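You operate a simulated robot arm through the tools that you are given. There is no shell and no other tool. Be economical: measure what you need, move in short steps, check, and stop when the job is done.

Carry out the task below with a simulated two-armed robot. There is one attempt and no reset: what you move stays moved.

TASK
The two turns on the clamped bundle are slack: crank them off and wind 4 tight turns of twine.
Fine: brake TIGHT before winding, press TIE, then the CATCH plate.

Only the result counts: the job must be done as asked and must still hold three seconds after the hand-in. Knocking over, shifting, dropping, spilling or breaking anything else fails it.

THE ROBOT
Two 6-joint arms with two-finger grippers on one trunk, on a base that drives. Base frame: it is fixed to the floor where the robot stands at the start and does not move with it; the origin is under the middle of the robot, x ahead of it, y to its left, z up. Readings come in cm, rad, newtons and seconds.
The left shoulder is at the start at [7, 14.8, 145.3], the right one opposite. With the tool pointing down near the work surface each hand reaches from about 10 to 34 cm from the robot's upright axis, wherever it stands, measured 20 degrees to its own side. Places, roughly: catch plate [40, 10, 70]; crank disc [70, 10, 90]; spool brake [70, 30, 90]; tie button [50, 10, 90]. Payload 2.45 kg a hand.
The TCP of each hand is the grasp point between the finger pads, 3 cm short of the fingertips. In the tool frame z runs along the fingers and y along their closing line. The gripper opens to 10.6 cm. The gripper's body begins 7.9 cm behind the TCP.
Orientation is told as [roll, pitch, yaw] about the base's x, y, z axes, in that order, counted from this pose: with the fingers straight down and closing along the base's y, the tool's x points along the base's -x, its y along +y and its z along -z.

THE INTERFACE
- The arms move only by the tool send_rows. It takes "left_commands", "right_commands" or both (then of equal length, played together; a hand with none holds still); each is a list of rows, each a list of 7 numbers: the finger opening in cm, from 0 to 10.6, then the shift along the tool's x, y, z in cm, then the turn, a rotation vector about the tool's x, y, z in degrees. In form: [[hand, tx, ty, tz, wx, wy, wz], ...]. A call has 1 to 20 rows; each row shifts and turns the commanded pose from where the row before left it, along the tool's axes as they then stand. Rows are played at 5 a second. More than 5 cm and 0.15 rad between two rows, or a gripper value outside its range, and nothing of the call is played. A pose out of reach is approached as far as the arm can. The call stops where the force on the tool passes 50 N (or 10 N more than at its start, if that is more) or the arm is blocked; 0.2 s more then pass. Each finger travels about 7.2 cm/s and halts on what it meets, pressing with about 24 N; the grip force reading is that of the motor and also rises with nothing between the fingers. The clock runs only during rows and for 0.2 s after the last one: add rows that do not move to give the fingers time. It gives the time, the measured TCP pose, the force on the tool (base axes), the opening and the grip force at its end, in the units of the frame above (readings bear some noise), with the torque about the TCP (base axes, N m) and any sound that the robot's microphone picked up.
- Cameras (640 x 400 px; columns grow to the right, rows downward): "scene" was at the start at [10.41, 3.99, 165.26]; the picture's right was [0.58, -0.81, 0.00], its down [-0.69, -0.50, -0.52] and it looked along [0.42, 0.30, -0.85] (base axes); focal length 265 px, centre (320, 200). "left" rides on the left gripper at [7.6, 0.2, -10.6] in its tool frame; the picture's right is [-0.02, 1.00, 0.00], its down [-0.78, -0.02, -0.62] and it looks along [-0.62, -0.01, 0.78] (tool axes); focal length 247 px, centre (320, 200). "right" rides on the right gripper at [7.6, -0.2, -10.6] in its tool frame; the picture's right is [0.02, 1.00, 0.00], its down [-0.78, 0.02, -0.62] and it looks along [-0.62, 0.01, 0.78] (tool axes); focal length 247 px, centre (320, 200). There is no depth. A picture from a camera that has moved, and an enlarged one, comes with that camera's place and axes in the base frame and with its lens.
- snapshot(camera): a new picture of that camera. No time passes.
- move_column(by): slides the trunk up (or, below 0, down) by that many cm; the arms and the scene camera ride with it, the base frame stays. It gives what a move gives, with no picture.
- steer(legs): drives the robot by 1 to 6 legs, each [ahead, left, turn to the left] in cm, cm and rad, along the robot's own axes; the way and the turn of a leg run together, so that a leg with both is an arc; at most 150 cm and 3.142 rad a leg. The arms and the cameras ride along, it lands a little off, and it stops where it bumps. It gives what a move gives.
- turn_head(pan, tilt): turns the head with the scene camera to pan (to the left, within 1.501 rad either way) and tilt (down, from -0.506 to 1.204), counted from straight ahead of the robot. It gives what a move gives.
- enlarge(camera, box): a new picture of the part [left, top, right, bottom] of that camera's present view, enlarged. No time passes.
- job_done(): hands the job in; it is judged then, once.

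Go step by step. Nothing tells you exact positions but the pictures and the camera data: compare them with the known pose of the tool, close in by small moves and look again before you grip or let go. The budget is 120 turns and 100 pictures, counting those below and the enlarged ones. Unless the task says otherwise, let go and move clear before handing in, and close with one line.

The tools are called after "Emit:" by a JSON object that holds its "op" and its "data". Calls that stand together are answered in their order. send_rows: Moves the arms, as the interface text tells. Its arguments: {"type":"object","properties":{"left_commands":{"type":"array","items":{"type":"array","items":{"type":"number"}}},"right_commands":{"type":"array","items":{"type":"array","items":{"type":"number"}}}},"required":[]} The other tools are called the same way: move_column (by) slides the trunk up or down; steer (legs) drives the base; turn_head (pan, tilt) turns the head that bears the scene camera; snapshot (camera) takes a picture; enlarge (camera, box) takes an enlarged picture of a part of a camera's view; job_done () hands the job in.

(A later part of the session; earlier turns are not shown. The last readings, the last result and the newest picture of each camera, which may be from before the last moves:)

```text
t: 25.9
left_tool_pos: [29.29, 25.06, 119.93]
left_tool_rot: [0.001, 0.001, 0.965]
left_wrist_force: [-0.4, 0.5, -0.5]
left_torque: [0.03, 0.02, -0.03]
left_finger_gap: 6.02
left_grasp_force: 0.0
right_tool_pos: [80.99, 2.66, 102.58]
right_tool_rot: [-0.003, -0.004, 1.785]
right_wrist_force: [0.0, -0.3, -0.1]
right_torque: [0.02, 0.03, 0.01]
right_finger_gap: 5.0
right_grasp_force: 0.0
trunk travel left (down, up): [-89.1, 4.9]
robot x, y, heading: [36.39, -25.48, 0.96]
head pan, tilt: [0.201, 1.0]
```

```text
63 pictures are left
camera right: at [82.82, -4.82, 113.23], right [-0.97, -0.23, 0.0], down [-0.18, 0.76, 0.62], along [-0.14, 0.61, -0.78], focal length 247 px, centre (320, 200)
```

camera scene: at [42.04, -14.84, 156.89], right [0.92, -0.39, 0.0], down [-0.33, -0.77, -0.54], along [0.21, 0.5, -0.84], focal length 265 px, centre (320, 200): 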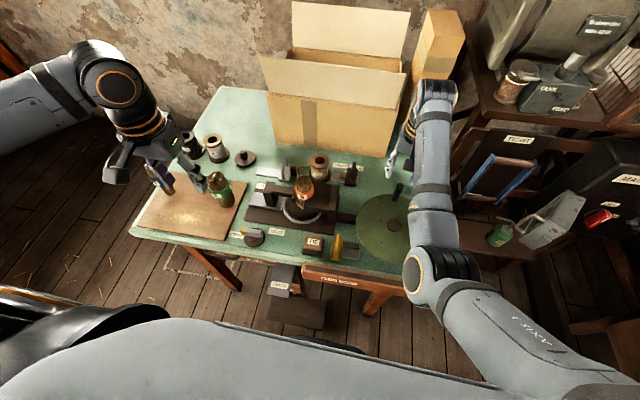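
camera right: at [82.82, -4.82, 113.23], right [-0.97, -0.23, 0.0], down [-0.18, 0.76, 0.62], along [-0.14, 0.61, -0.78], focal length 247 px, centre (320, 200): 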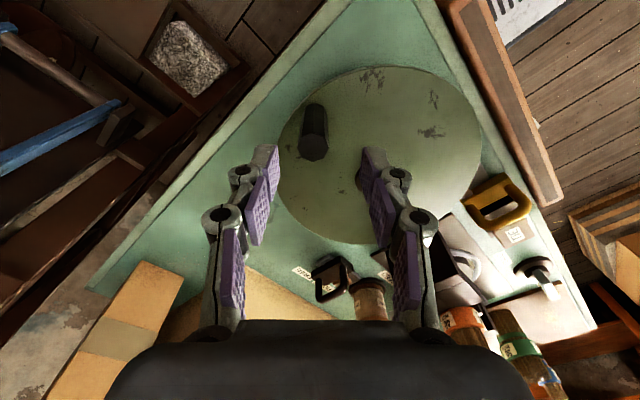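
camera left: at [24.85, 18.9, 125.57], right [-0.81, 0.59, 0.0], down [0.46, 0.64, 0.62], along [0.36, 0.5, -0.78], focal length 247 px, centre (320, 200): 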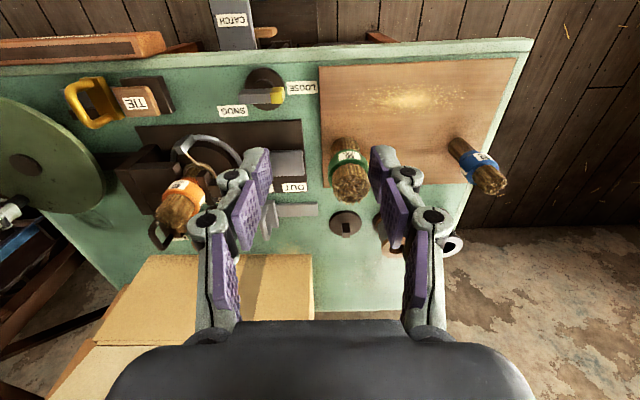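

Handle top ≈[81.6, 2.8]; shift 0.6 cm, descend and grip.

Emit:
{"op": "send_rows", "data": {"right_commands": [[5, 0, -0.55, 1, 0, 0, 0], [5, 0, 0, 2, 0, 0, 0], [5, 0, 0, 2, 0, 0, 0], [5, 0, 0, 0.8, 0, 0, 0], [1, 0, 0, 0, 0, 0, 0], [0.5, 0, 0, 0, 0, 0, 0], [0.5, 0, 0, 0, 0, 0, 0], [0.5, 0, 0, 0, 0, 0, 0]]}}

Emit:
{"op": "snapshot", "data": {"camera": "right"}}

```text
t: 27.6
left_tool_pos: [29.42, 24.89, 120.02]
left_tool_rot: [0.0, 0.002, 0.965]
left_wrist_force: [0.1, 0.3, 0.0]
left_torque: [-0.02, 0.01, -0.01]
left_finger_gap: 6.01
left_grasp_force: 0.1
right_tool_pos: [81.53, 2.82, 96.64]
right_tool_rot: [0.001, -0.004, 1.785]
right_wrist_force: [-0.6, 0.4, -5.0]
right_torque: [0.59, 0.14, 0.06]
right_finger_gap: 2.14
right_grasp_force: 45.0
trunk travel left (down, up): [-89.1, 4.9]
robot x, y, heading: [36.5, -25.45, 0.966]
head pan, tilt: [0.201, 1.0]
```

```text
62 pictures are left
camera right: at [83.36, -4.6, 107.33], right [-0.97, -0.23, 0.0], down [-0.18, 0.76, 0.62], along [-0.15, 0.61, -0.78], focal length 247 px, centre (320, 200)
```

right: 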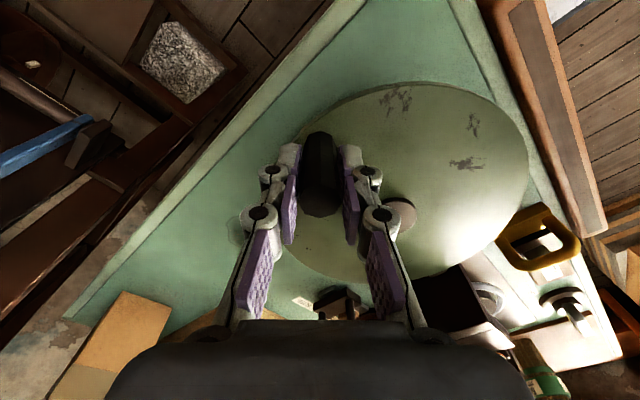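

Solid grip. Continue the clockwise arc with 4 steps of ~13.7°.

Emit:
{"op": "send_rows", "data": {"right_commands": [[0.5, 1.46, 1.69, 0, 0, 0, 0], [0.5, 1.02, 1.98, 0, 0, 0, 0], [0.5, 0.53, 2.18, 0, 0, 0, 0], [0.5, 0, 2.22, 0, 0, 0, 0], [0.5, 0, 0, 0, 0, 0, 0]]}}

Emit:
{"op": "enlarge", "data": {"camera": "scene", "box": [280, 170, 350, 230]}}

```text
t: 28.9
left_tool_pos: [29.55, 24.96, 119.97]
left_tool_rot: [-0.001, 0.0, 0.965]
left_wrist_force: [0.2, -0.2, -0.6]
left_torque: [-0.01, 0.02, -0.02]
left_finger_gap: 5.99
left_grasp_force: 0.0
right_tool_pos: [74.19, -2.01, 96.7]
right_tool_rot: [0.0, -0.005, 1.787]
right_wrist_force: [1.6, -0.3, -1.2]
right_torque: [-0.17, -0.22, -0.06]
right_finger_gap: 2.14
right_grasp_force: 45.3
trunk travel left (down, up): [-89.1, 4.9]
robot x, y, heading: [36.05, -25.35, 0.963]
head pan, tilt: [0.201, 1.0]
```

```text
6.67 times, centred on (315, 200) of scene
camera zoom: at [41.82, -14.98, 161.91], right [0.92, -0.39, 0.0], down [-0.33, -0.77, -0.54], along [0.21, 0.5, -0.84], focal length 1765 px, centre (353, 200)
```

zoom: 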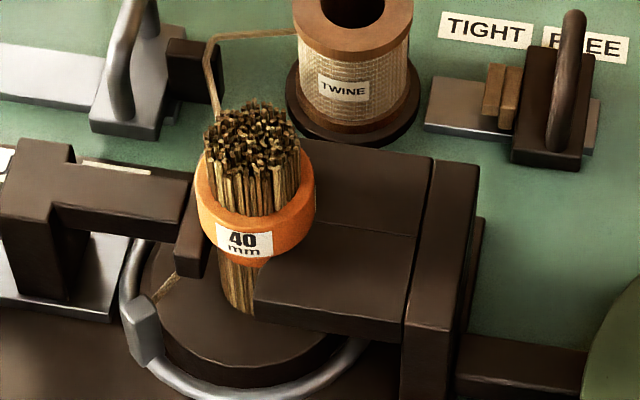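

Force is low; wraps in front are gone. About 40° left; going 27° then checking.

Emit:
{"op": "send_rows", "data": {"right_commands": [[0.5, -0.54, 2.2, 0, 0, 0, 0], [0.5, -1.03, 2.0, 0, 0, 0, 0], [0.5, 0, 0, 0, 0, 0, 0]]}}

Emit:
{"op": "enlarge", "data": {"camera": "scene", "box": [280, 170, 350, 230]}}

```text
t: 29.6
left_tool_pos: [29.39, 24.39, 120.28]
left_tool_rot: [0.004, -0.002, 0.965]
left_wrist_force: [0.6, -1.7, 0.9]
left_torque: [0.09, 0.0, 0.03]
left_finger_gap: 5.98
left_grasp_force: 0.1
right_tool_pos: [76.33, -5.27, 96.55]
right_tool_rot: [-0.132, 0.109, 1.793]
right_wrist_force: [-0.2, -0.7, -0.4]
right_torque: [0.06, 0.01, 0.02]
right_finger_gap: 0.52
right_grasp_force: 0.1
trunk travel left (down, up): [-89.1, 4.9]
robot x, y, heading: [36.1, -25.4, 0.965]
head pan, tilt: [0.201, 1.0]
stopped in row 3 (right hand): the arm was blocked; the commanded pose is now the measured one
```

```text
6.67 times, centred on (315, 200) of scene
camera zoom: at [41.78, -15.79, 161.99], right [0.92, -0.39, 0.0], down [-0.33, -0.77, -0.54], along [0.21, 0.5, -0.84], focal length 1765 px, centre (353, 200)
```

zoom: 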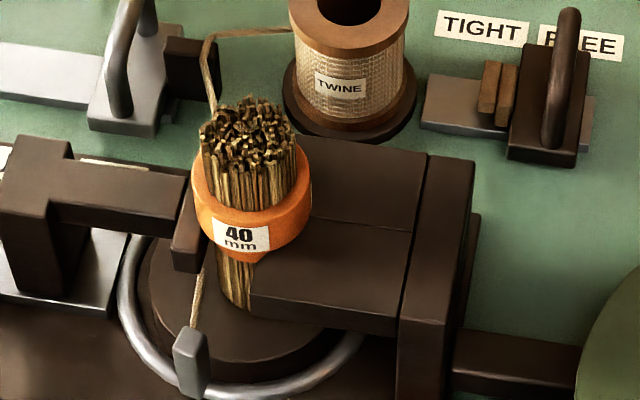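

The near side exceeded the arm's inner reach again, and the handle popped out (disc at ≈ −78°). I'll back the base 6 cm so the whole circle is in range.

Emit:
{"op": "steer", "data": {"legs": [[-6, 0, 0]]}}

Emit:
{"op": "send_rows", "data": {"right_commands": [[3, 0, 0, -2, 4, 4, 0], [5, 0, 0, -2, 3, 2, 0], [5, 0, 0, 0, 0, 0, 0]]}}

Emit:
{"op": "snapshot", "data": {"camera": "right"}}

```text
t: 30.5
left_tool_pos: [26.36, 20.95, 119.65]
left_tool_rot: [0.001, 0.008, 0.966]
left_wrist_force: [0.6, 0.2, -0.2]
left_torque: [-0.09, 0.02, -0.02]
left_finger_gap: 6.0
left_grasp_force: 0.1
right_tool_pos: [73.12, -9.05, 96.21]
right_tool_rot: [-0.126, 0.118, 1.795]
right_wrist_force: [0.2, 1.4, 0.7]
right_torque: [-0.08, 0.05, -0.06]
right_finger_gap: 0.5
right_grasp_force: 0.1
trunk travel left (down, up): [-89.1, 4.9]
robot x, y, heading: [32.71, -30.01, 0.968]
head pan, tilt: [0.201, 1.0]
```

```text
t: 31.1
left_tool_pos: [26.14, 20.52, 119.75]
left_tool_rot: [0.001, 0.004, 0.966]
left_wrist_force: [0.5, 0.2, -0.2]
left_torque: [-0.06, 0.07, 0.0]
left_finger_gap: 6.0
left_grasp_force: 0.1
right_tool_pos: [79.11, -13.4, 100.25]
right_tool_rot: [-0.38, 0.346, 1.757]
right_wrist_force: [0.1, 0.5, 0.5]
right_torque: [-0.05, 0.03, 0.01]
right_finger_gap: 5.0
right_grasp_force: 0.1
right hand out of reach, approached as far as the arm can: row 2
trunk travel left (down, up): [-89.1, 4.9]
robot x, y, heading: [32.9, -30.43, 0.965]
head pan, tilt: [0.201, 1.0]
stopped in row 2 (right hand): the arm was blocked; the commanded pose is now the measured one
```

```text
59 pictures are left
camera right: at [75.99, -17.7, 112.29], right [-0.89, -0.31, -0.34], down [-0.41, 0.87, 0.27], along [0.21, 0.38, -0.9], focal length 247 px, centre (320, 200)
```

right: 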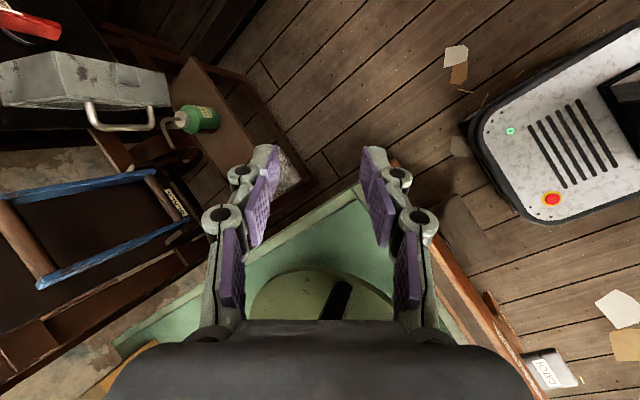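

I tilted the wrong way; correcting the tilt and moving forward toward the disc.

Emit:
{"op": "send_rows", "data": {"right_commands": [[5, -1, 0, 0, -5.5, -5, 0], [5, -1, 0, 0, -5.5, -5, 0], [5, -1, 0, 0, -5.5, -5, 0], [5, -1, 0, 0, -5.3, -4.8, 0], [5, 0, 0, 0, 0, 0, 0]]}}

Emit:
{"op": "snapshot", "data": {"camera": "right"}}

```text
t: 32.3
left_tool_pos: [25.97, 20.35, 119.94]
left_tool_rot: [-0.002, 0.0, 0.966]
left_wrist_force: [0.1, 0.5, 1.1]
left_torque: [-0.02, -0.01, 0.0]
left_finger_gap: 5.99
left_grasp_force: 0.0
right_tool_pos: [77.84, -9.59, 99.47]
right_tool_rot: [0.02, 0.0, 1.818]
right_wrist_force: [0.3, 0.2, -0.1]
right_torque: [-0.04, 0.02, 0.01]
right_finger_gap: 5.02
right_grasp_force: 0.1
trunk travel left (down, up): [-89.1, 4.9]
robot x, y, heading: [33.22, -30.6, 0.965]
head pan, tilt: [0.201, 1.0]
```

```text
58 pictures are left
camera right: at [80.08, -16.89, 110.24], right [-0.96, -0.27, 0.02], down [-0.2, 0.76, 0.62], along [-0.18, 0.59, -0.78], focal length 247 px, centre (320, 200)
```

right: 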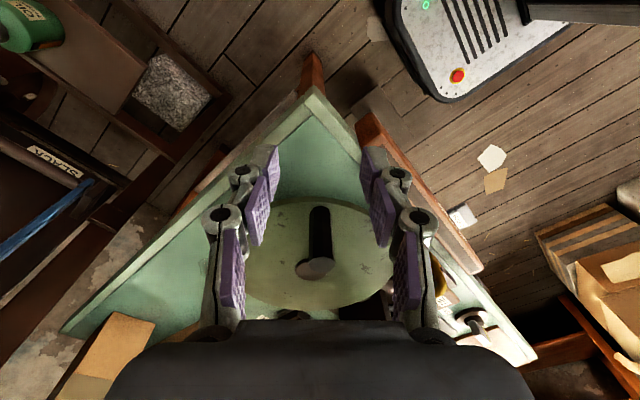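

The handle is straight ahead of the open gripper at ≈[75.6, −2.3]. I'll lower to grip height and slide forward onto it.

Emit:
{"op": "send_rows", "data": {"right_commands": [[5, 0, 0.4, 2.4, 1, 0, 0], [5, -2.5, 0, 0, 0, 0, 0], [5, -2.5, 0, 0, 0, 0, 0], [5, -2.5, 0, 0, 0, 0, 0], [5, 0, 0, 0, 0, 0, 0]]}}

Emit:
{"op": "snapshot", "data": {"camera": "right"}}

```text
t: 33.5
left_tool_pos: [26.01, 20.14, 120.02]
left_tool_rot: [0.0, 0.001, 0.966]
left_wrist_force: [-0.5, -0.3, 0.5]
left_torque: [0.0, -0.01, 0.01]
left_finger_gap: 6.02
left_grasp_force: 0.1
right_tool_pos: [75.54, -2.48, 97.15]
right_tool_rot: [-0.001, 0.002, 1.818]
right_wrist_force: [-1.0, 1.0, 0.2]
right_torque: [0.0, 0.0, -0.03]
right_finger_gap: 5.02
right_grasp_force: 0.0
trunk travel left (down, up): [-89.1, 4.9]
robot x, y, heading: [32.96, -30.4, 0.959]
head pan, tilt: [0.201, 1.0]
```

```text
57 pictures are left
camera right: at [77.54, -9.74, 107.81], right [-0.96, -0.27, 0.0], down [-0.21, 0.76, 0.62], along [-0.16, 0.6, -0.78], focal length 247 px, centre (320, 200)
```

right: 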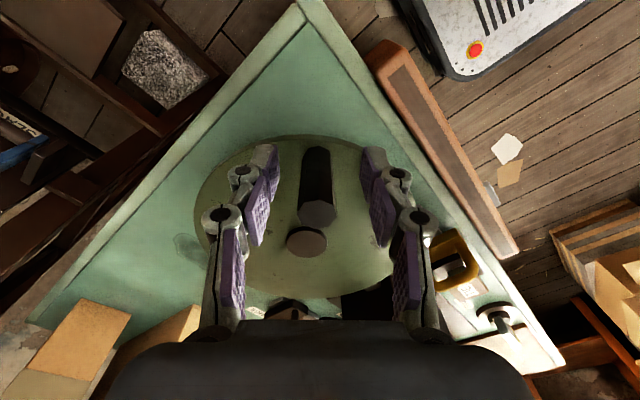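

Nudge 0.9 cm forward, grip, and continue the remaining ~47° clockwise (first half).

Emit:
{"op": "send_rows", "data": {"right_commands": [[5, -0.9, 0, 0, 0, 0, 0], [1, 0, 0, 0, 0, 0, 0], [0.5, 0, 0, 0, 0, 0, 0], [0.5, 0, 0, 0, 0, 0, 0], [0.5, 0, 0, 0, 0, 0, 0], [0.5, -0.26, 1.9, 0, 0, 0, 0], [0.5, -0.65, 1.8, 0, 0, 0, 0], [0.5, 0, 0, 0, 0, 0, 0]]}}

Emit:
{"op": "enlarge", "data": {"camera": "scene", "box": [260, 130, 460, 270]}}

```text
t: 35.3
left_tool_pos: [26.0, 20.52, 119.79]
left_tool_rot: [-0.001, 0.004, 0.965]
left_wrist_force: [0.1, -0.5, -0.1]
left_torque: [0.01, 0.0, -0.02]
left_finger_gap: 6.0
left_grasp_force: 0.0
right_tool_pos: [72.83, -1.84, 97.05]
right_tool_rot: [-0.021, 0.018, 1.817]
right_wrist_force: [-2.3, 9.7, -8.5]
right_torque: [-0.72, 0.36, 0.4]
right_finger_gap: 2.16
right_grasp_force: 44.8
trunk travel left (down, up): [-89.1, 4.9]
robot x, y, heading: [33.05, -30.77, 0.966]
head pan, tilt: [0.201, 1.0]
```

```text
2.86 times, centred on (360, 200) of scene
camera zoom: at [38.43, -19.43, 161.88], right [0.92, -0.39, 0.0], down [-0.33, -0.77, -0.54], along [0.21, 0.49, -0.84], focal length 756 px, centre (206, 200)
```

zoom: 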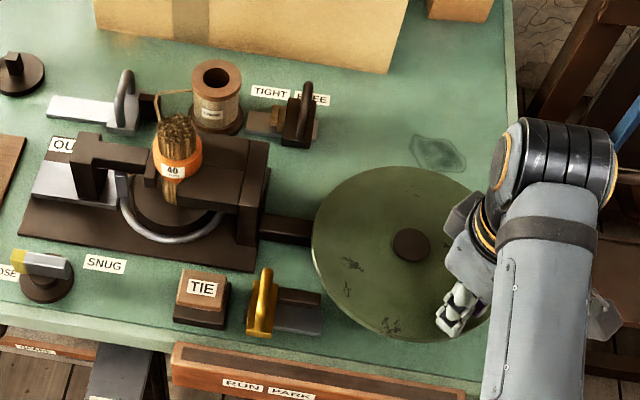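

Still gripped. Continue with the last two steps.

Emit:
{"op": "send_rows", "data": {"right_commands": [[0.5, -1.15, 1.62, 0, 0, 0, 0], [0.5, 0, 0, 0, 0, 0, 0]]}}

Emit:
{"op": "enlarge", "data": {"camera": "scene", "box": [280, 160, 350, 220]}}

```text
t: 36.1
left_tool_pos: [25.85, 20.57, 119.76]
left_tool_rot: [-0.001, 0.005, 0.969]
left_wrist_force: [0.1, -1.0, -0.3]
left_torque: [0.03, -0.01, 0.0]
left_finger_gap: 6.02
left_grasp_force: 0.1
right_tool_pos: [73.93, -2.18, 97.26]
right_tool_rot: [-0.083, 0.053, 1.807]
right_wrist_force: [-0.8, 21.4, 0.9]
right_torque: [0.37, 1.1, 0.04]
right_finger_gap: 2.34
right_grasp_force: 45.2
trunk travel left (down, up): [-89.1, 4.9]
robot x, y, heading: [32.8, -30.23, 0.966]
head pan, tilt: [0.201, 1.0]
stopped in row 2 (right hand): the arm was blocked; the commanded pose is now the measured one
```

```text
6.67 times, centred on (315, 190) of scene
camera zoom: at [38.34, -19.23, 161.87], right [0.92, -0.39, 0.0], down [-0.33, -0.78, -0.54], along [0.21, 0.49, -0.84], focal length 1765 px, centre (353, 267)
```

zoom: 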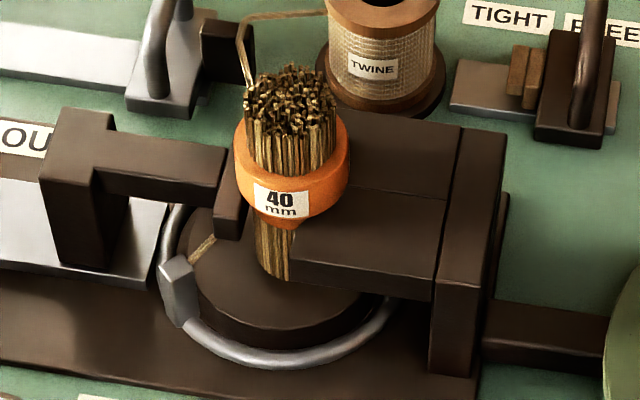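

The right arm seems to be limited toward the robot's centreline. I'll release, rise with the trunk, and shift the base left so the disc lies farther to the right side.

Emit:
{"op": "send_rows", "data": {"right_commands": [[3, 0, 0, 0, 0, 0, 0], [5, 0, 0, 0, 0, 0, 0], [5, 0, 0, 0, 0, 0, 0]]}}

Emit:
{"op": "move_column", "data": {"by": 4.9}}

Emit:
{"op": "steer", "data": {"legs": [[0, 15, 0], [3, 0, 0]]}}

Emit:
{"op": "snapshot", "data": {"camera": "scene"}}

```text
t: 36.9
left_tool_pos: [26.01, 20.24, 119.87]
left_tool_rot: [0.001, 0.001, 0.967]
left_wrist_force: [0.2, -0.1, -0.1]
left_torque: [-0.01, -0.01, -0.01]
left_finger_gap: 6.0
left_grasp_force: 0.1
right_tool_pos: [74.06, -2.68, 97.33]
right_tool_rot: [-0.081, 0.055, 1.804]
right_wrist_force: [0.1, 0.5, 0.3]
right_torque: [0.01, 0.02, -0.02]
right_finger_gap: 4.96
right_grasp_force: 0.0
trunk travel left (down, up): [-89.1, 4.9]
robot x, y, heading: [33.01, -30.1, 0.962]
head pan, tilt: [0.201, 1.0]
```

```text
t: 37.8
left_tool_pos: [25.93, 20.23, 124.73]
left_tool_rot: [0.001, 0.001, 0.968]
left_wrist_force: [0.0, 0.2, -0.2]
left_torque: [0.01, 0.0, 0.02]
left_finger_gap: 6.03
left_grasp_force: 0.0
right_tool_pos: [74.11, -2.72, 102.27]
right_tool_rot: [-0.082, 0.055, 1.805]
right_wrist_force: [-0.2, -0.2, 0.2]
right_torque: [0.01, -0.04, 0.0]
right_finger_gap: 5.01
right_grasp_force: 0.1
trunk travel left (down, up): [-94.0, 0.0]
robot x, y, heading: [32.91, -30.15, 0.964]
head pan, tilt: [0.201, 1.0]
```

```text
t: 39.6
left_tool_pos: [14.89, 30.42, 125.07]
left_tool_rot: [-0.001, -0.007, 0.966]
left_wrist_force: [-0.3, -0.7, 0.8]
left_torque: [0.11, -0.01, 0.04]
left_finger_gap: 6.0
left_grasp_force: 0.1
right_tool_pos: [63.17, 7.71, 102.46]
right_tool_rot: [-0.086, 0.053, 1.805]
right_wrist_force: [0.4, -1.9, 0.3]
right_torque: [0.08, -0.05, 0.03]
right_finger_gap: 5.0
right_grasp_force: 0.1
trunk travel left (down, up): [-94.0, 0.0]
robot x, y, heading: [21.99, -19.26, 0.963]
head pan, tilt: [0.201, 1.0]
```

```text
54 pictures are left
camera scene: at [27.2, -9.7, 166.9], right [0.92, -0.39, 0.0], down [-0.33, -0.77, -0.55], along [0.22, 0.5, -0.84], focal length 265 px, centre (320, 200)
```

scene: 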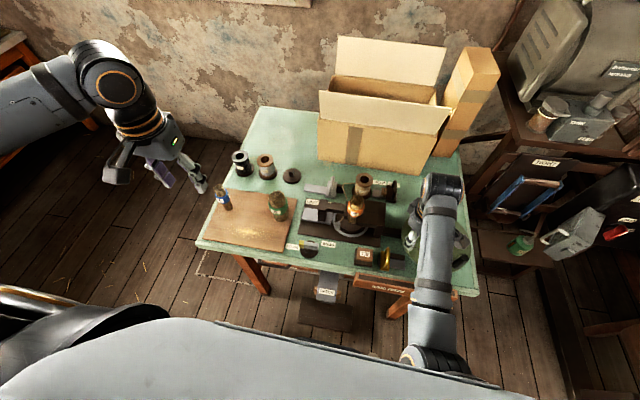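

Robot now at (22, −19). Straighten the right hand and move it over the handle (≈[73.4, −2]).

Emit:
{"op": "send_rows", "data": {"right_commands": [[5, 0, -1, 0, -4.9, -3, 0], [5, 3, -1.7, 0, 0, 0, 0], [5, 3, -1.7, 0, 0, 0, 0], [5, 3, -1.7, 0, 0, 0, 0], [5, 3, -1.5, 0, 0, 0, 0], [5, 0, 0, 0, 0, 0, 0]]}}

Emit:
{"op": "snapshot", "data": {"camera": "right"}}

```text
t: 41.0
left_tool_pos: [15.33, 31.02, 124.89]
left_tool_rot: [0.0, -0.001, 0.966]
left_wrist_force: [-0.7, 0.1, 0.2]
left_torque: [0.0, -0.01, 0.0]
left_finger_gap: 6.0
left_grasp_force: 0.0
right_tool_pos: [73.81, -1.78, 102.32]
right_tool_rot: [0.001, 0.002, 1.805]
right_wrist_force: [-0.4, -0.2, -0.3]
right_torque: [0.0, -0.03, 0.0]
right_finger_gap: 4.97
right_grasp_force: 0.0
trunk travel left (down, up): [-94.0, 0.0]
robot x, y, heading: [22.49, -19.42, 0.966]
head pan, tilt: [0.201, 1.0]
```

```text
53 pictures are left
camera right: at [75.68, -9.05, 113.16], right [-0.97, -0.25, 0.0], down [-0.2, 0.76, 0.62], along [-0.16, 0.6, -0.79], focal length 247 px, centre (320, 200)
```

right: 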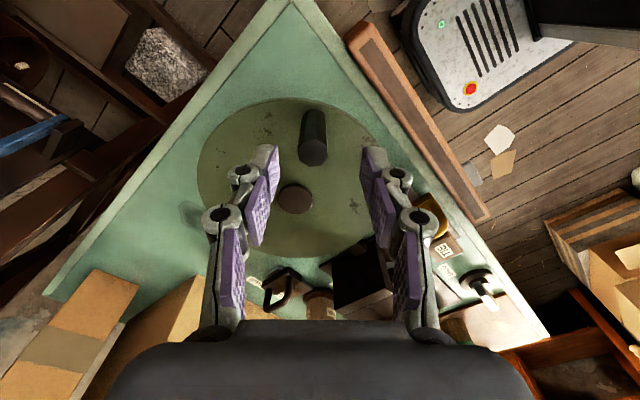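

Above the handle with no tilt. Descend, grip, and crank on two steps.

Emit:
{"op": "send_rows", "data": {"right_commands": [[5, 0, 0, 2, 0, 0, 0], [5, 0, 0, 2, 0, 0, 0], [5, 0, 0, 1.3, 0, 0, 0], [1, 0, 0, 0, 0, 0, 0], [0.5, 0, 0, 0, 0, 0, 0], [0.5, 0, 0, 0, 0, 0, 0], [0.5, 0, 0, 0, 0, 0, 0], [0.5, -0.63, 1.81, 0, 0, 0, 0], [0.5, -0.98, 1.66, 0, 0, 0, 0], [0.5, 0, 0, 0, 0, 0, 0]]}}

Emit:
{"op": "enlarge", "data": {"camera": "scene", "box": [320, 160, 400, 230]}}

```text
t: 43.2
left_tool_pos: [15.24, 31.24, 124.78]
left_tool_rot: [0.001, 0.002, 0.966]
left_wrist_force: [0.2, 0.1, 0.7]
left_torque: [0.04, 0.01, -0.01]
left_finger_gap: 6.02
left_grasp_force: 0.0
right_tool_pos: [69.9, -0.88, 96.99]
right_tool_rot: [0.005, 0.002, 1.808]
right_wrist_force: [-1.1, 2.6, 1.9]
right_torque: [-0.56, -0.18, 0.09]
right_finger_gap: 2.15
right_grasp_force: 44.6
trunk travel left (down, up): [-94.0, 0.0]
robot x, y, heading: [22.5, -19.38, 0.965]
head pan, tilt: [0.201, 1.0]
```

```text
5.71 times, centred on (360, 195) of scene
camera zoom: at [27.74, -8.75, 166.81], right [0.92, -0.39, 0.0], down [-0.33, -0.77, -0.54], along [0.21, 0.5, -0.84], focal length 1513 px, centre (91, 229)
```

zoom: 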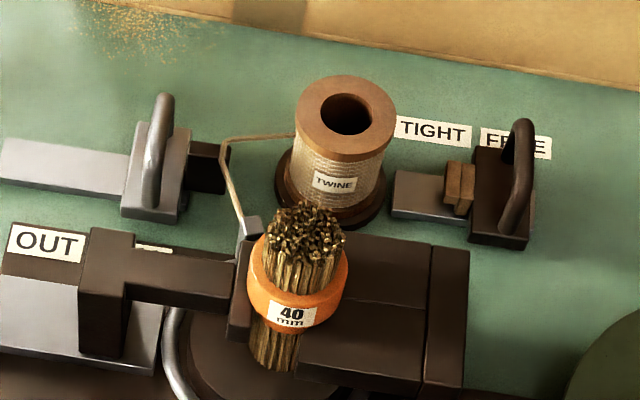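

Flyer now back-left with its strand going straight to the guide; about 12° left to reach exactly two turns off.

Emit:
{"op": "send_rows", "data": {"right_commands": [[0.5, -1.35, 1.51, 0, 0, 0, 0], [0.5, 0, 0, 0, 0, 0, 0]]}}

Emit:
{"op": "enlarge", "data": {"camera": "scene", "box": [330, 175, 380, 225]}}

Emit:
{"op": "snapshot", "data": {"camera": "right"}}

```text
t: 43.8
left_tool_pos: [15.41, 31.31, 124.85]
left_tool_rot: [-0.001, 0.003, 0.965]
left_wrist_force: [0.1, -0.2, 0.1]
left_torque: [0.01, 0.0, 0.03]
left_finger_gap: 6.01
left_grasp_force: 0.0
right_tool_pos: [68.27, 0.19, 96.95]
right_tool_rot: [0.0, 0.004, 1.806]
right_wrist_force: [6.1, 3.5, 5.0]
right_torque: [-0.29, -0.43, -0.24]
right_finger_gap: 2.14
right_grasp_force: 44.9
trunk travel left (down, up): [-94.0, 0.0]
robot x, y, heading: [22.29, -19.4, 0.966]
head pan, tilt: [0.201, 1.0]
```

```text
8.00 times, centred on (355, 200) of scene
camera zoom: at [27.88, -8.74, 166.81], right [0.92, -0.39, 0.0], down [-0.33, -0.77, -0.54], along [0.21, 0.5, -0.84], focal length 2118 px, centre (40, 200)
```

zoom: 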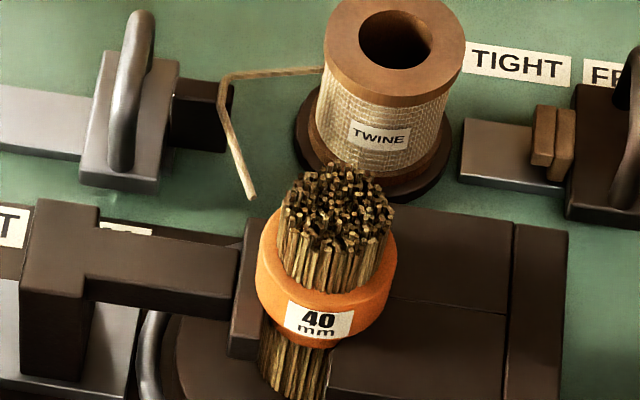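

```text
50 pictures are left
camera right: at [70.26, -7.11, 107.75], right [-0.97, -0.26, 0.0], down [-0.2, 0.76, 0.62], along [-0.16, 0.6, -0.79], focal length 247 px, centre (320, 200)
```

right: 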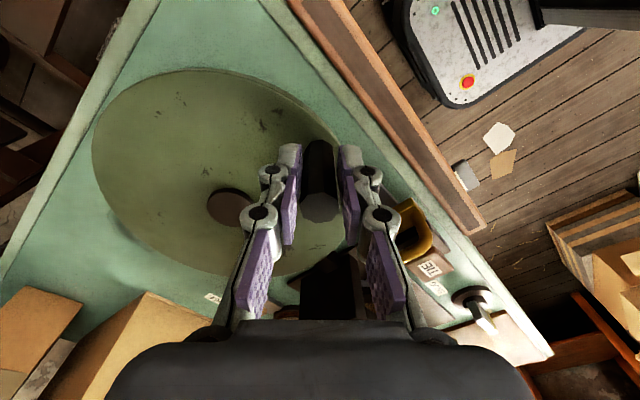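

Two turns are off (disc at −125°, flyer back at its start angle, bundle bare). Next, the brake: handle ≈[72.2, 29.8, 90]. I'll release the crank, park the right hand, and relocate the base so the left hand reaches the brake.

Emit:
{"op": "send_rows", "data": {"right_commands": [[3, 0, 0, 0, 0, 0, 0], [5, 0, 0, 0, 0, 0, 0], [5, 0, 0, 0, 0, 0, 0], [5, 0, 0, -2, 0, 0, 0], [5, 0, 0, -2, 0, 0, 0], [5, 0, 0, -1.6, 0, 0, 0], [5, -2.7, -3, 0, 0, 0, 0], [5, -2.7, -3, 0, 0, 0, 0], [5, -2.7, -3, 0, 0, 0, 0], [5, 0, 0, 0, 0, 0, 0]]}}

Emit:
{"op": "steer", "data": {"legs": [[0, -23, 0], [7, 0, 0]]}}

Emit:
{"op": "snapshot", "data": {"camera": "scene"}}

```text
t: 46.0
left_tool_pos: [15.37, 31.27, 124.68]
left_tool_rot: [0.0, -0.001, 0.965]
left_wrist_force: [0.8, -0.1, -0.8]
left_torque: [0.0, 0.0, 0.03]
left_finger_gap: 6.02
left_grasp_force: 0.0
right_tool_pos: [75.12, 10.04, 102.68]
right_tool_rot: [0.003, 0.004, 1.807]
right_wrist_force: [-0.2, 0.2, 0.1]
right_torque: [0.0, 0.0, 0.0]
right_finger_gap: 5.02
right_grasp_force: 0.0
trunk travel left (down, up): [-94.0, 0.0]
robot x, y, heading: [22.39, -19.02, 0.962]
head pan, tilt: [0.201, 1.0]
```

```text
t: 48.4
left_tool_pos: [37.53, 23.02, 124.97]
left_tool_rot: [0.0, -0.007, 0.962]
left_wrist_force: [-0.8, -2.1, 0.2]
left_torque: [0.05, -0.06, -0.03]
left_finger_gap: 6.0
left_grasp_force: 0.1
right_tool_pos: [97.4, 2.03, 102.99]
right_tool_rot: [-0.004, 0.0, 1.804]
right_wrist_force: [-0.4, -0.5, 1.1]
right_torque: [0.08, -0.08, 0.02]
right_finger_gap: 5.03
right_grasp_force: 0.0
trunk travel left (down, up): [-94.0, 0.0]
robot x, y, heading: [45.36, -26.76, 0.964]
head pan, tilt: [0.201, 1.0]
```

```text
49 pictures are left
camera scene: at [49.65, -17.09, 166.91], right [0.92, -0.4, 0.0], down [-0.33, -0.77, -0.55], along [0.22, 0.5, -0.84], focal length 265 px, centre (320, 200)
```

scene: 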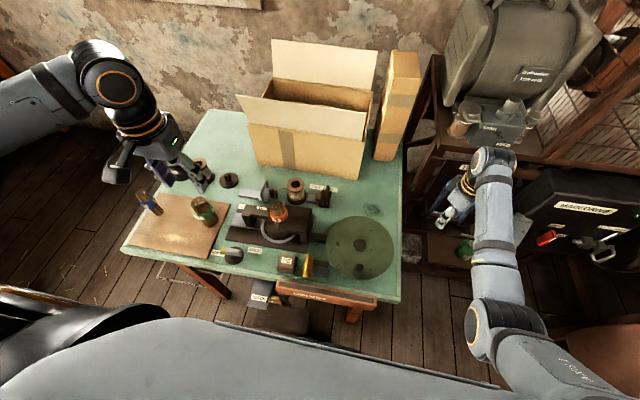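

Brake handle confirmed ≈[72.2, 29.9, 91]. Lower the trunk and bring the left hand over to it, staying high over the bundle.

Emit:
{"op": "move_column", "data": {"by": -13}}

Emit:
{"op": "send_rows", "data": {"left_commands": [[6, -3, -3, 0, 0, 0, 0], [6, -3, -3, 0, 0, 0, 0], [6, -3, -3, 0, 0, 0, 0], [6, -3, -3, 0, 0, 0, 0], [6, -3, -3, 0, 0, 0, 0], [6, -3, -3, 0, 0, 0, 0], [6, -3, -3, 2, 0, 0, 0], [6, -2, -2, 3, 0, 0, 0], [6, 0, 0, 0, 0, 0, 0]]}}

Emit:
{"op": "snapshot", "data": {"camera": "left"}}

```text
t: 49.9
left_tool_pos: [38.28, 23.7, 111.87]
left_tool_rot: [0.001, 0.002, 0.965]
left_wrist_force: [0.0, -0.4, -0.4]
left_torque: [0.0, 0.01, 0.0]
left_finger_gap: 5.98
left_grasp_force: 0.0
right_tool_pos: [97.87, 2.49, 89.67]
right_tool_rot: [0.003, 0.004, 1.803]
right_wrist_force: [-0.2, -0.1, 0.2]
right_torque: [0.02, 0.0, -0.02]
right_finger_gap: 5.0
right_grasp_force: 0.0
trunk travel left (down, up): [-81.0, 13.0]
robot x, y, heading: [45.26, -26.8, 0.961]
head pan, tilt: [0.201, 1.0]
```

```text
t: 51.9
left_tool_pos: [41.06, 23.38, 103.8]
left_tool_rot: [-0.001, -0.002, 0.963]
left_wrist_force: [-0.6, 0.2, 0.2]
left_torque: [0.0, -0.01, 0.0]
left_finger_gap: 6.01
left_grasp_force: 0.1
left hand out of reach, approached as far as the arm can: row 1, 2, 3, 4, 5, 6, 7, 8
right_tool_pos: [97.85, 2.54, 89.51]
right_tool_rot: [0.004, 0.003, 1.805]
right_wrist_force: [-0.2, 0.0, 0.2]
right_torque: [-0.02, 0.01, 0.0]
right_finger_gap: 4.99
right_grasp_force: 0.0
trunk travel left (down, up): [-81.0, 13.0]
robot x, y, heading: [45.03, -26.98, 0.965]
head pan, tilt: [0.201, 1.0]
```

```text
48 pictures are left
camera left: at [36.56, 17.23, 114.39], right [-0.81, 0.59, 0.0], down [0.46, 0.63, 0.62], along [0.37, 0.5, -0.78], focal length 247 px, centre (320, 200)
```

left: 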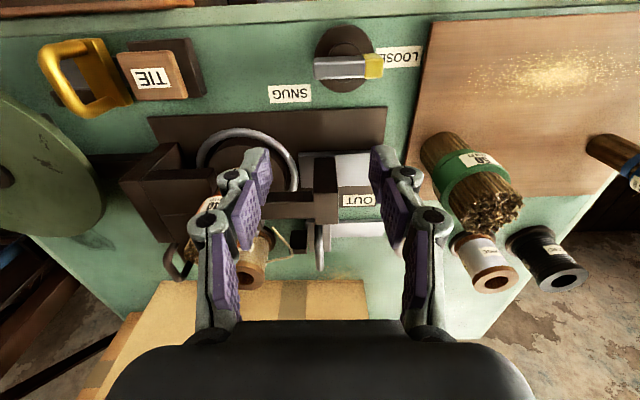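

Too high relative to the shoulder for that radius. I'll raise the trunk back, lower the hand relative to the shoulder, then advance.

Emit:
{"op": "move_column", "data": {"by": 13}}

Emit:
{"op": "send_rows", "data": {"left_commands": [[6, -1, 0, 2.2, 0, 0, 0], [6, -1, 0, 2.2, 0, 0, 0], [6, -1, 0, 2.2, 0, 0, 0], [6, -1, 0, 2.2, 0, 0, 0], [6, -3, -3, 0, 0, 0, 0], [6, -3, -3, 0, 0, 0, 0]]}}

```text
t: 53.5
left_tool_pos: [41.13, 23.42, 116.71]
left_tool_rot: [-0.002, -0.002, 0.962]
left_wrist_force: [0.2, -0.2, 0.3]
left_torque: [0.01, 0.01, -0.03]
left_finger_gap: 5.99
left_grasp_force: 0.0
right_tool_pos: [97.93, 2.52, 102.55]
right_tool_rot: [0.003, 0.005, 1.805]
right_wrist_force: [-0.1, -0.1, -0.6]
right_torque: [-0.01, 0.01, 0.0]
right_finger_gap: 5.03
right_grasp_force: 0.0
trunk travel left (down, up): [-94.0, 0.0]
robot x, y, heading: [45.04, -27.06, 0.965]
head pan, tilt: [0.201, 1.0]
```

```text
t: 54.9
left_tool_pos: [52.05, 28.21, 108.02]
left_tool_rot: [0.001, 0.0, 0.963]
left_wrist_force: [0.0, 0.0, 0.2]
left_torque: [-0.03, 0.04, 0.02]
left_finger_gap: 6.01
left_grasp_force: 0.1
right_tool_pos: [98.21, 2.61, 102.46]
right_tool_rot: [0.005, 0.004, 1.805]
right_wrist_force: [-0.5, -0.2, 0.2]
right_torque: [-0.01, 0.01, 0.02]
right_finger_gap: 4.98
right_grasp_force: 0.0
trunk travel left (down, up): [-94.0, 0.0]
robot x, y, heading: [44.8, -27.02, 0.962]
head pan, tilt: [0.201, 1.0]
```

Now reachable. Continue toward the brake at this height.

Emit:
{"op": "send_rows", "data": {"left_commands": [[6, -2.6, -3.1, 0, 0, 0, 0], [6, -2.6, -3.1, 0, 0, 0, 0], [6, -2.6, -3.1, 0, 0, 0, 0], [6, -2.6, -3.1, 0, 0, 0, 0], [6, -2.5, -3.1, 0, 0, 0, 0], [6, 0, 0, 0, 0, 0, 0]]}}

Emit:
{"op": "snapshot", "data": {"camera": "left"}}

```text
t: 56.3
left_tool_pos: [71.8, 29.86, 108.15]
left_tool_rot: [-0.001, -0.005, 0.963]
left_wrist_force: [-0.8, 0.5, 1.0]
left_torque: [0.0, -0.02, 0.01]
left_finger_gap: 5.99
left_grasp_force: 0.1
right_tool_pos: [97.76, 2.61, 102.62]
right_tool_rot: [0.004, 0.006, 1.805]
right_wrist_force: [0.0, -0.3, -0.6]
right_torque: [0.03, -0.04, -0.01]
right_finger_gap: 5.01
right_grasp_force: 0.0
trunk travel left (down, up): [-94.0, 0.0]
robot x, y, heading: [44.97, -26.87, 0.96]
head pan, tilt: [0.201, 1.0]
```

```text
47 pictures are left
camera left: at [67.28, 23.81, 118.75], right [-0.81, 0.59, 0.0], down [0.46, 0.63, 0.62], along [0.37, 0.5, -0.78], focal length 247 px, centre (320, 200)
```

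left: 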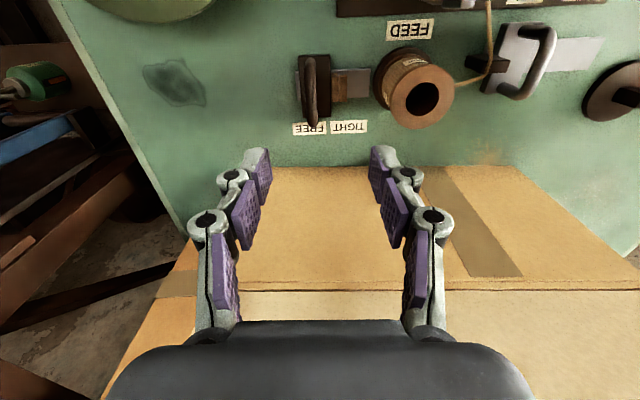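

Good reach. Brake loop at ≈[72.2, 28.9]. Align, narrow the opening, and lower with the trunk.

Emit:
{"op": "send_rows", "data": {"left_commands": [[4.5, 0.6, -0.9, 0, 0, 0, 0], [4.5, 0, 0, 0, 0, 0, 0]]}}

Emit:
{"op": "move_column", "data": {"by": -10}}

Emit:
{"op": "snapshot", "data": {"camera": "left"}}

```text
t: 56.9
left_tool_pos: [72.31, 28.93, 108.08]
left_tool_rot: [-0.002, -0.003, 0.963]
left_wrist_force: [-0.7, -0.1, 0.0]
left_torque: [-0.01, -0.02, -0.01]
left_finger_gap: 4.51
left_grasp_force: 0.1
right_tool_pos: [98.01, 2.58, 102.43]
right_tool_rot: [0.002, 0.003, 1.806]
right_wrist_force: [0.1, -0.1, 0.0]
right_torque: [0.01, -0.01, 0.01]
right_finger_gap: 5.02
right_grasp_force: 0.0
trunk travel left (down, up): [-94.0, 0.0]
robot x, y, heading: [45.13, -26.76, 0.964]
head pan, tilt: [0.201, 1.0]
```

```text
t: 58.2
left_tool_pos: [72.2, 28.99, 98.15]
left_tool_rot: [-0.002, -0.003, 0.963]
left_wrist_force: [-0.6, -0.2, -0.6]
left_torque: [0.02, -0.02, -0.01]
left_finger_gap: 4.5
left_grasp_force: 0.1
right_tool_pos: [97.91, 2.6, 92.47]
right_tool_rot: [0.004, 0.004, 1.802]
right_wrist_force: [0.6, 0.0, 0.5]
right_torque: [0.01, -0.02, -0.03]
right_finger_gap: 5.0
right_grasp_force: 0.0
trunk travel left (down, up): [-84.0, 10.0]
robot x, y, heading: [45.17, -26.19, 0.962]
head pan, tilt: [0.201, 1.0]
```

```text
46 pictures are left
camera left: at [67.67, 22.78, 108.76], right [-0.81, 0.59, 0.0], down [0.46, 0.63, 0.62], along [0.37, 0.5, -0.78], focal length 247 px, centre (320, 200)
```

left: 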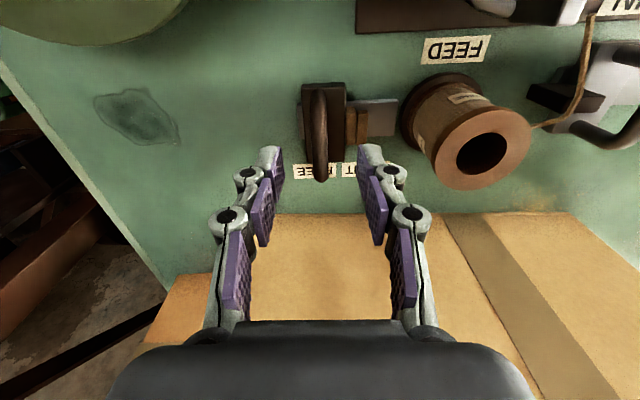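

Well aligned. Lower 4.7 cm and grip the loop.

Emit:
{"op": "move_column", "data": {"by": -4.7}}

Emit:
{"op": "snapshot", "data": {"camera": "left"}}

```text
t: 59.1
left_tool_pos: [72.25, 28.85, 93.46]
left_tool_rot: [-0.003, -0.001, 0.965]
left_wrist_force: [0.5, -0.4, 0.1]
left_torque: [0.06, 0.0, 0.01]
left_finger_gap: 4.48
left_grasp_force: 0.2
right_tool_pos: [97.95, 2.53, 87.83]
right_tool_rot: [0.005, 0.003, 1.805]
right_wrist_force: [-0.2, -0.9, 0.4]
right_torque: [0.01, -0.01, 0.0]
right_finger_gap: 5.0
right_grasp_force: 0.1
trunk travel left (down, up): [-79.3, 14.7]
robot x, y, heading: [44.86, -26.6, 0.965]
head pan, tilt: [0.201, 1.0]
```

```text
45 pictures are left
camera left: at [67.67, 22.76, 104.07], right [-0.81, 0.59, 0.0], down [0.46, 0.63, 0.62], along [0.37, 0.5, -0.78], focal length 247 px, centre (320, 200)
```

left: 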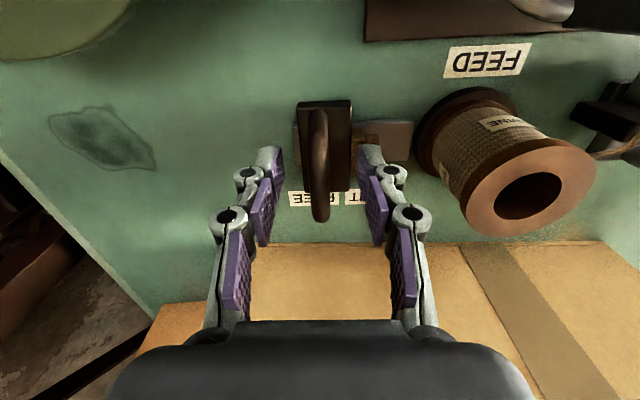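

The loop is between the fingers. Close and slide it toward the spool (robot's left).

Emit:
{"op": "send_rows", "data": {"left_commands": [[2, 0, 0, 0, 0, 0, 0], [0.3, 0, 0, 0, 0, 0, 0], [0.3, 0, 0, 0, 0, 0, 0], [0.3, 0, 0, 0, 0, 0, 0], [0.3, 0, 0.8, 0, 0, 0, 0], [0.3, 0, 0.8, 0, 0, 0, 0], [0.3, 0, 0.8, 0, 0, 0, 0], [0.3, 0, 0.8, 0, 0, 0, 0], [0.3, 0, 0, 0, 0, 0, 0]]}}

Emit:
{"op": "snapshot", "data": {"camera": "left"}}

```text
t: 61.1
left_tool_pos: [69.57, 30.74, 93.37]
left_tool_rot: [-0.001, 0.0, 0.964]
left_wrist_force: [-1.3, -2.1, -1.4]
left_torque: [-0.27, 0.16, 0.68]
left_finger_gap: 1.1
left_grasp_force: 38.2
right_tool_pos: [97.91, 2.51, 87.97]
right_tool_rot: [0.005, 0.002, 1.805]
right_wrist_force: [-0.5, 0.4, 0.2]
right_torque: [0.02, 0.0, 0.02]
right_finger_gap: 4.98
right_grasp_force: 0.0
trunk travel left (down, up): [-79.3, 14.7]
robot x, y, heading: [44.89, -26.66, 0.97]
head pan, tilt: [0.201, 1.0]
```

```text
44 pictures are left
camera left: at [65.03, 24.59, 104.04], right [-0.81, 0.59, 0.0], down [0.46, 0.63, 0.62], along [0.37, 0.5, -0.78], focal length 247 px, centre (320, 200)
```

left: 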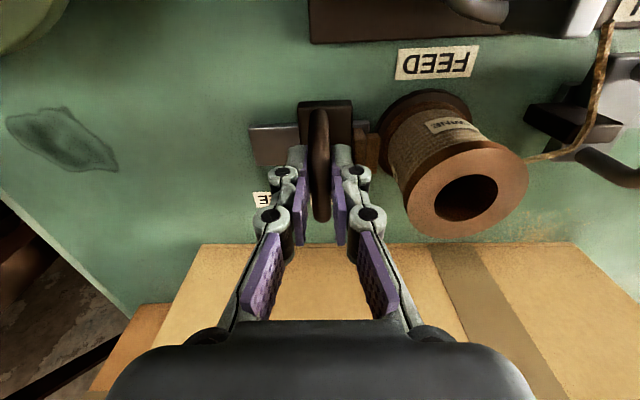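

It slid 3.2 cm; shoe is next to the spool. Push a little further until it stops.

Emit:
{"op": "send_rows", "data": {"left_commands": [[0.3, 0, 0.4, 0, 0, 0, 0], [0.3, 0, 0.4, 0, 0, 0, 0], [0.3, 0, 0.4, 0, 0, 0, 0], [0.3, 0, 0.4, 0, 0, 0, 0], [0.3, 0, 0, 0, 0, 0, 0]]}}

Emit:
{"op": "snapshot", "data": {"camera": "left"}}

```text
t: 62.3
left_tool_pos: [68.51, 31.39, 93.42]
left_tool_rot: [-0.004, -0.002, 0.961]
left_wrist_force: [5.6, -11.6, -6.6]
left_torque: [0.17, -0.25, 0.77]
left_finger_gap: 1.1
left_grasp_force: 38.4
right_tool_pos: [98.0, 2.31, 87.77]
right_tool_rot: [0.004, 0.003, 1.805]
right_wrist_force: [-1.0, 0.2, -0.1]
right_torque: [-0.02, 0.01, -0.03]
right_finger_gap: 4.99
right_grasp_force: 0.1
trunk travel left (down, up): [-79.3, 14.7]
robot x, y, heading: [45.27, -26.81, 0.963]
head pan, tilt: [0.201, 1.0]
```

```text
43 pictures are left
camera left: at [63.96, 25.29, 104.03], right [-0.81, 0.59, 0.0], down [0.46, 0.63, 0.62], along [0.37, 0.5, -0.78], focal length 247 px, centre (320, 200)
```

left: 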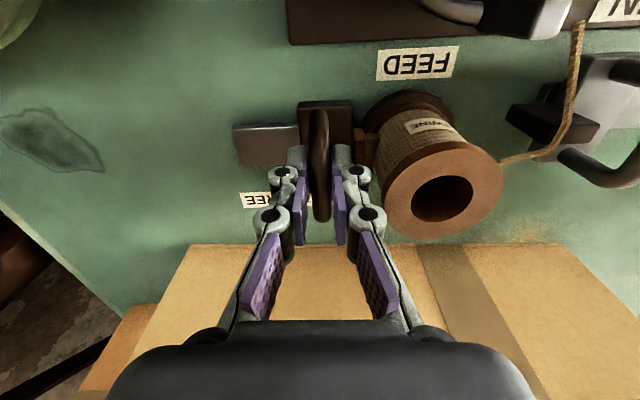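

The brake is firmly at TIGHT (shoe against the spool). Release, lift with the trunk, retract the left hand, and look.

Emit:
{"op": "send_rows", "data": {"left_commands": [[2, 0, 0, 0, 0, 0, 0], [4.5, 0, 0, 0, 0, 0, 0], [4.5, 0, 0, 0, 0, 0, 0]]}}

Emit:
{"op": "move_column", "data": {"by": 14.7}}

Emit:
{"op": "send_rows", "data": {"left_commands": [[4.5, 2.5, 0, 0, 0, 0, 0], [4.5, 2.5, 0, 0, 0, 0, 0], [4.5, 2.5, 0, 0, 0, 0, 0], [4.5, 2.5, 0, 0, 0, 0, 0]]}}

Emit:
{"op": "enlarge", "data": {"camera": "scene", "box": [220, 160, 420, 300]}}

```text
t: 63.1
left_tool_pos: [68.37, 31.71, 93.41]
left_tool_rot: [-0.001, -0.003, 0.962]
left_wrist_force: [0.4, -0.2, -0.7]
left_torque: [0.02, 0.01, 0.04]
left_finger_gap: 4.47
left_grasp_force: 0.0
right_tool_pos: [97.89, 2.57, 87.84]
right_tool_rot: [0.003, 0.006, 1.806]
right_wrist_force: [1.2, 0.6, -0.6]
right_torque: [0.03, -0.01, 0.0]
right_finger_gap: 4.99
right_grasp_force: 0.0
trunk travel left (down, up): [-79.3, 14.7]
robot x, y, heading: [45.41, -26.63, 0.96]
head pan, tilt: [0.201, 1.0]
```

```text
t: 64.9
left_tool_pos: [68.28, 31.66, 108.1]
left_tool_rot: [0.0, 0.0, 0.963]
left_wrist_force: [-1.3, -1.2, 0.3]
left_torque: [0.0, 0.0, -0.02]
left_finger_gap: 4.51
left_grasp_force: 0.1
right_tool_pos: [97.87, 2.51, 102.53]
right_tool_rot: [0.003, 0.003, 1.804]
right_wrist_force: [-0.7, 0.4, 0.3]
right_torque: [0.04, 0.0, -0.02]
right_finger_gap: 5.0
right_grasp_force: 0.0
trunk travel left (down, up): [-94.0, 0.0]
robot x, y, heading: [44.78, -26.65, 0.963]
head pan, tilt: [0.201, 1.0]
```

```text
t: 65.9
left_tool_pos: [62.38, 24.09, 108.71]
left_tool_rot: [0.008, -0.018, 0.967]
left_wrist_force: [-0.1, 0.1, 0.2]
left_torque: [0.03, -0.05, 0.0]
left_finger_gap: 4.5
left_grasp_force: 0.0
right_tool_pos: [97.82, 2.5, 102.58]
right_tool_rot: [0.003, 0.004, 1.805]
right_wrist_force: [-0.2, -0.3, -0.2]
right_torque: [0.01, -0.01, -0.02]
right_finger_gap: 4.98
right_grasp_force: 0.0
trunk travel left (down, up): [-94.0, 0.0]
robot x, y, heading: [45.18, -26.73, 0.964]
head pan, tilt: [0.201, 1.0]
```

```text
2.86 times, centred on (320, 230) of scene
camera zoom: at [50.49, -16.36, 166.83], right [0.92, -0.4, 0.0], down [-0.33, -0.77, -0.54], along [0.21, 0.5, -0.84], focal length 756 px, centre (320, 114)
```

zoom: 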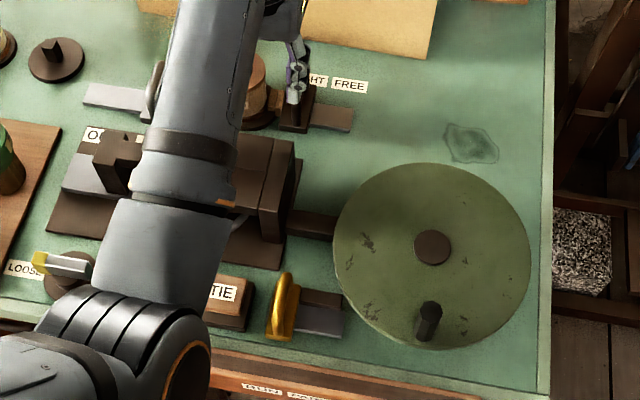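

Brake shows at TIGHT and the crank handle is undisturbed at ≈[68, 0]. Drive back to the cranking position and dry-run the circle above the handle.

Emit:
{"op": "steer", "data": {"legs": [[-7, 0, 0], [0, 23, 0]]}}

Emit:
{"op": "snapshot", "data": {"camera": "right"}}

```text
t: 68.2
left_tool_pos: [39.62, 31.29, 108.24]
left_tool_rot: [0.014, -0.01, 0.967]
left_wrist_force: [0.2, -0.5, 0.8]
left_torque: [0.02, 0.02, 0.02]
left_finger_gap: 4.52
left_grasp_force: 0.0
right_tool_pos: [75.35, 9.75, 102.52]
right_tool_rot: [0.005, 0.002, 1.807]
right_wrist_force: [-0.4, 0.5, -0.5]
right_torque: [0.04, 0.0, 0.02]
right_finger_gap: 5.01
right_grasp_force: 0.1
trunk travel left (down, up): [-94.0, 0.0]
robot x, y, heading: [22.34, -19.54, 0.964]
head pan, tilt: [0.201, 1.0]
```

```text
41 pictures are left
camera right: at [77.27, 2.51, 113.22], right [-0.97, -0.25, 0.01], down [-0.2, 0.76, 0.62], along [-0.16, 0.6, -0.79], focal length 247 px, centre (320, 200)
```

right: 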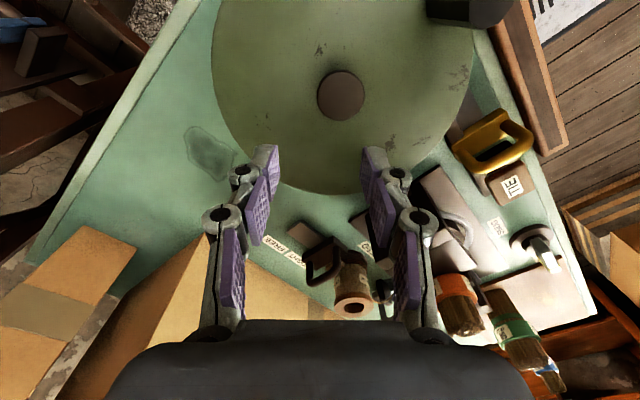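

Back at the same spot. Dry-run the crank circle in the air at the equivalent relative height.

Emit:
{"op": "send_rows", "data": {"right_commands": [[5, 1.96, -3.36, 0, 0, 0, 0], [5, 1.96, -3.36, 0, 0, 0, 0], [5, -4.21, 1.05, 0, 0, 0, 0], [5, -4.21, 1.05, 0, 0, 0, 0], [5, -1.6, 3.22, 0, 0, 0, 0], [5, -1.6, 3.22, 0, 0, 0, 0], [5, 1.18, 3.42, 0, 0, 0, 0], [5, 1.18, 3.42, 0, 0, 0, 0], [5, 3.22, 1.6, 0, 0, 0, 0], [5, 3.22, 1.6, 0, 0, 0, 0], [5, 3.42, -1.18, 0, 0, 0, 0], [5, 3.42, -1.18, 0, 0, 0, 0], [5, 0, 0, 0, 0, 0, 0]]}}

```text
t: 71.0
left_tool_pos: [39.22, 31.56, 108.24]
left_tool_rot: [0.012, -0.009, 0.971]
left_wrist_force: [-0.2, 0.8, 0.6]
left_torque: [0.02, -0.01, -0.02]
left_finger_gap: 4.49
left_grasp_force: 0.1
right_tool_pos: [67.61, 0.01, 102.7]
right_tool_rot: [0.005, 0.005, 1.806]
right_wrist_force: [-0.4, -0.5, 0.4]
right_torque: [0.0, 0.0, -0.03]
right_finger_gap: 4.99
right_grasp_force: 0.1
trunk travel left (down, up): [-94.0, 0.0]
robot x, y, heading: [22.43, -19.09, 0.968]
head pan, tilt: [0.201, 1.0]
```

The whole circle is reachable at this relative height. Before lowering the trunk, check what lies under the left hand.

Emit:
{"op": "snapshot", "data": {"camera": "left"}}

Emit:
{"op": "snapshot", "data": {"camera": "right"}}

```text
40 pictures are left
camera left: at [34.75, 25.17, 118.87], right [-0.81, 0.58, 0.01], down [0.46, 0.63, 0.63], along [0.36, 0.52, -0.78], focal length 247 px, centre (320, 200)
```

left: 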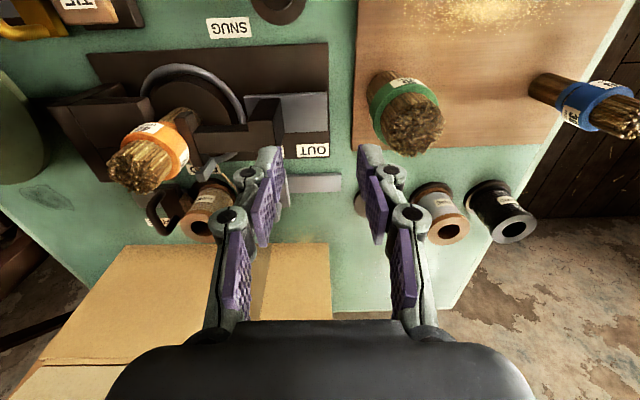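

```text
39 pictures are left
camera right: at [69.6, -7.29, 113.47], right [-0.97, -0.25, 0.0], down [-0.2, 0.76, 0.62], along [-0.16, 0.6, -0.79], focal length 247 px, centre (320, 200)
```

right: 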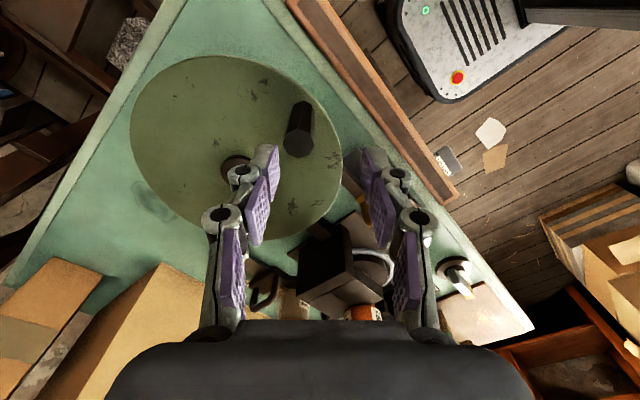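

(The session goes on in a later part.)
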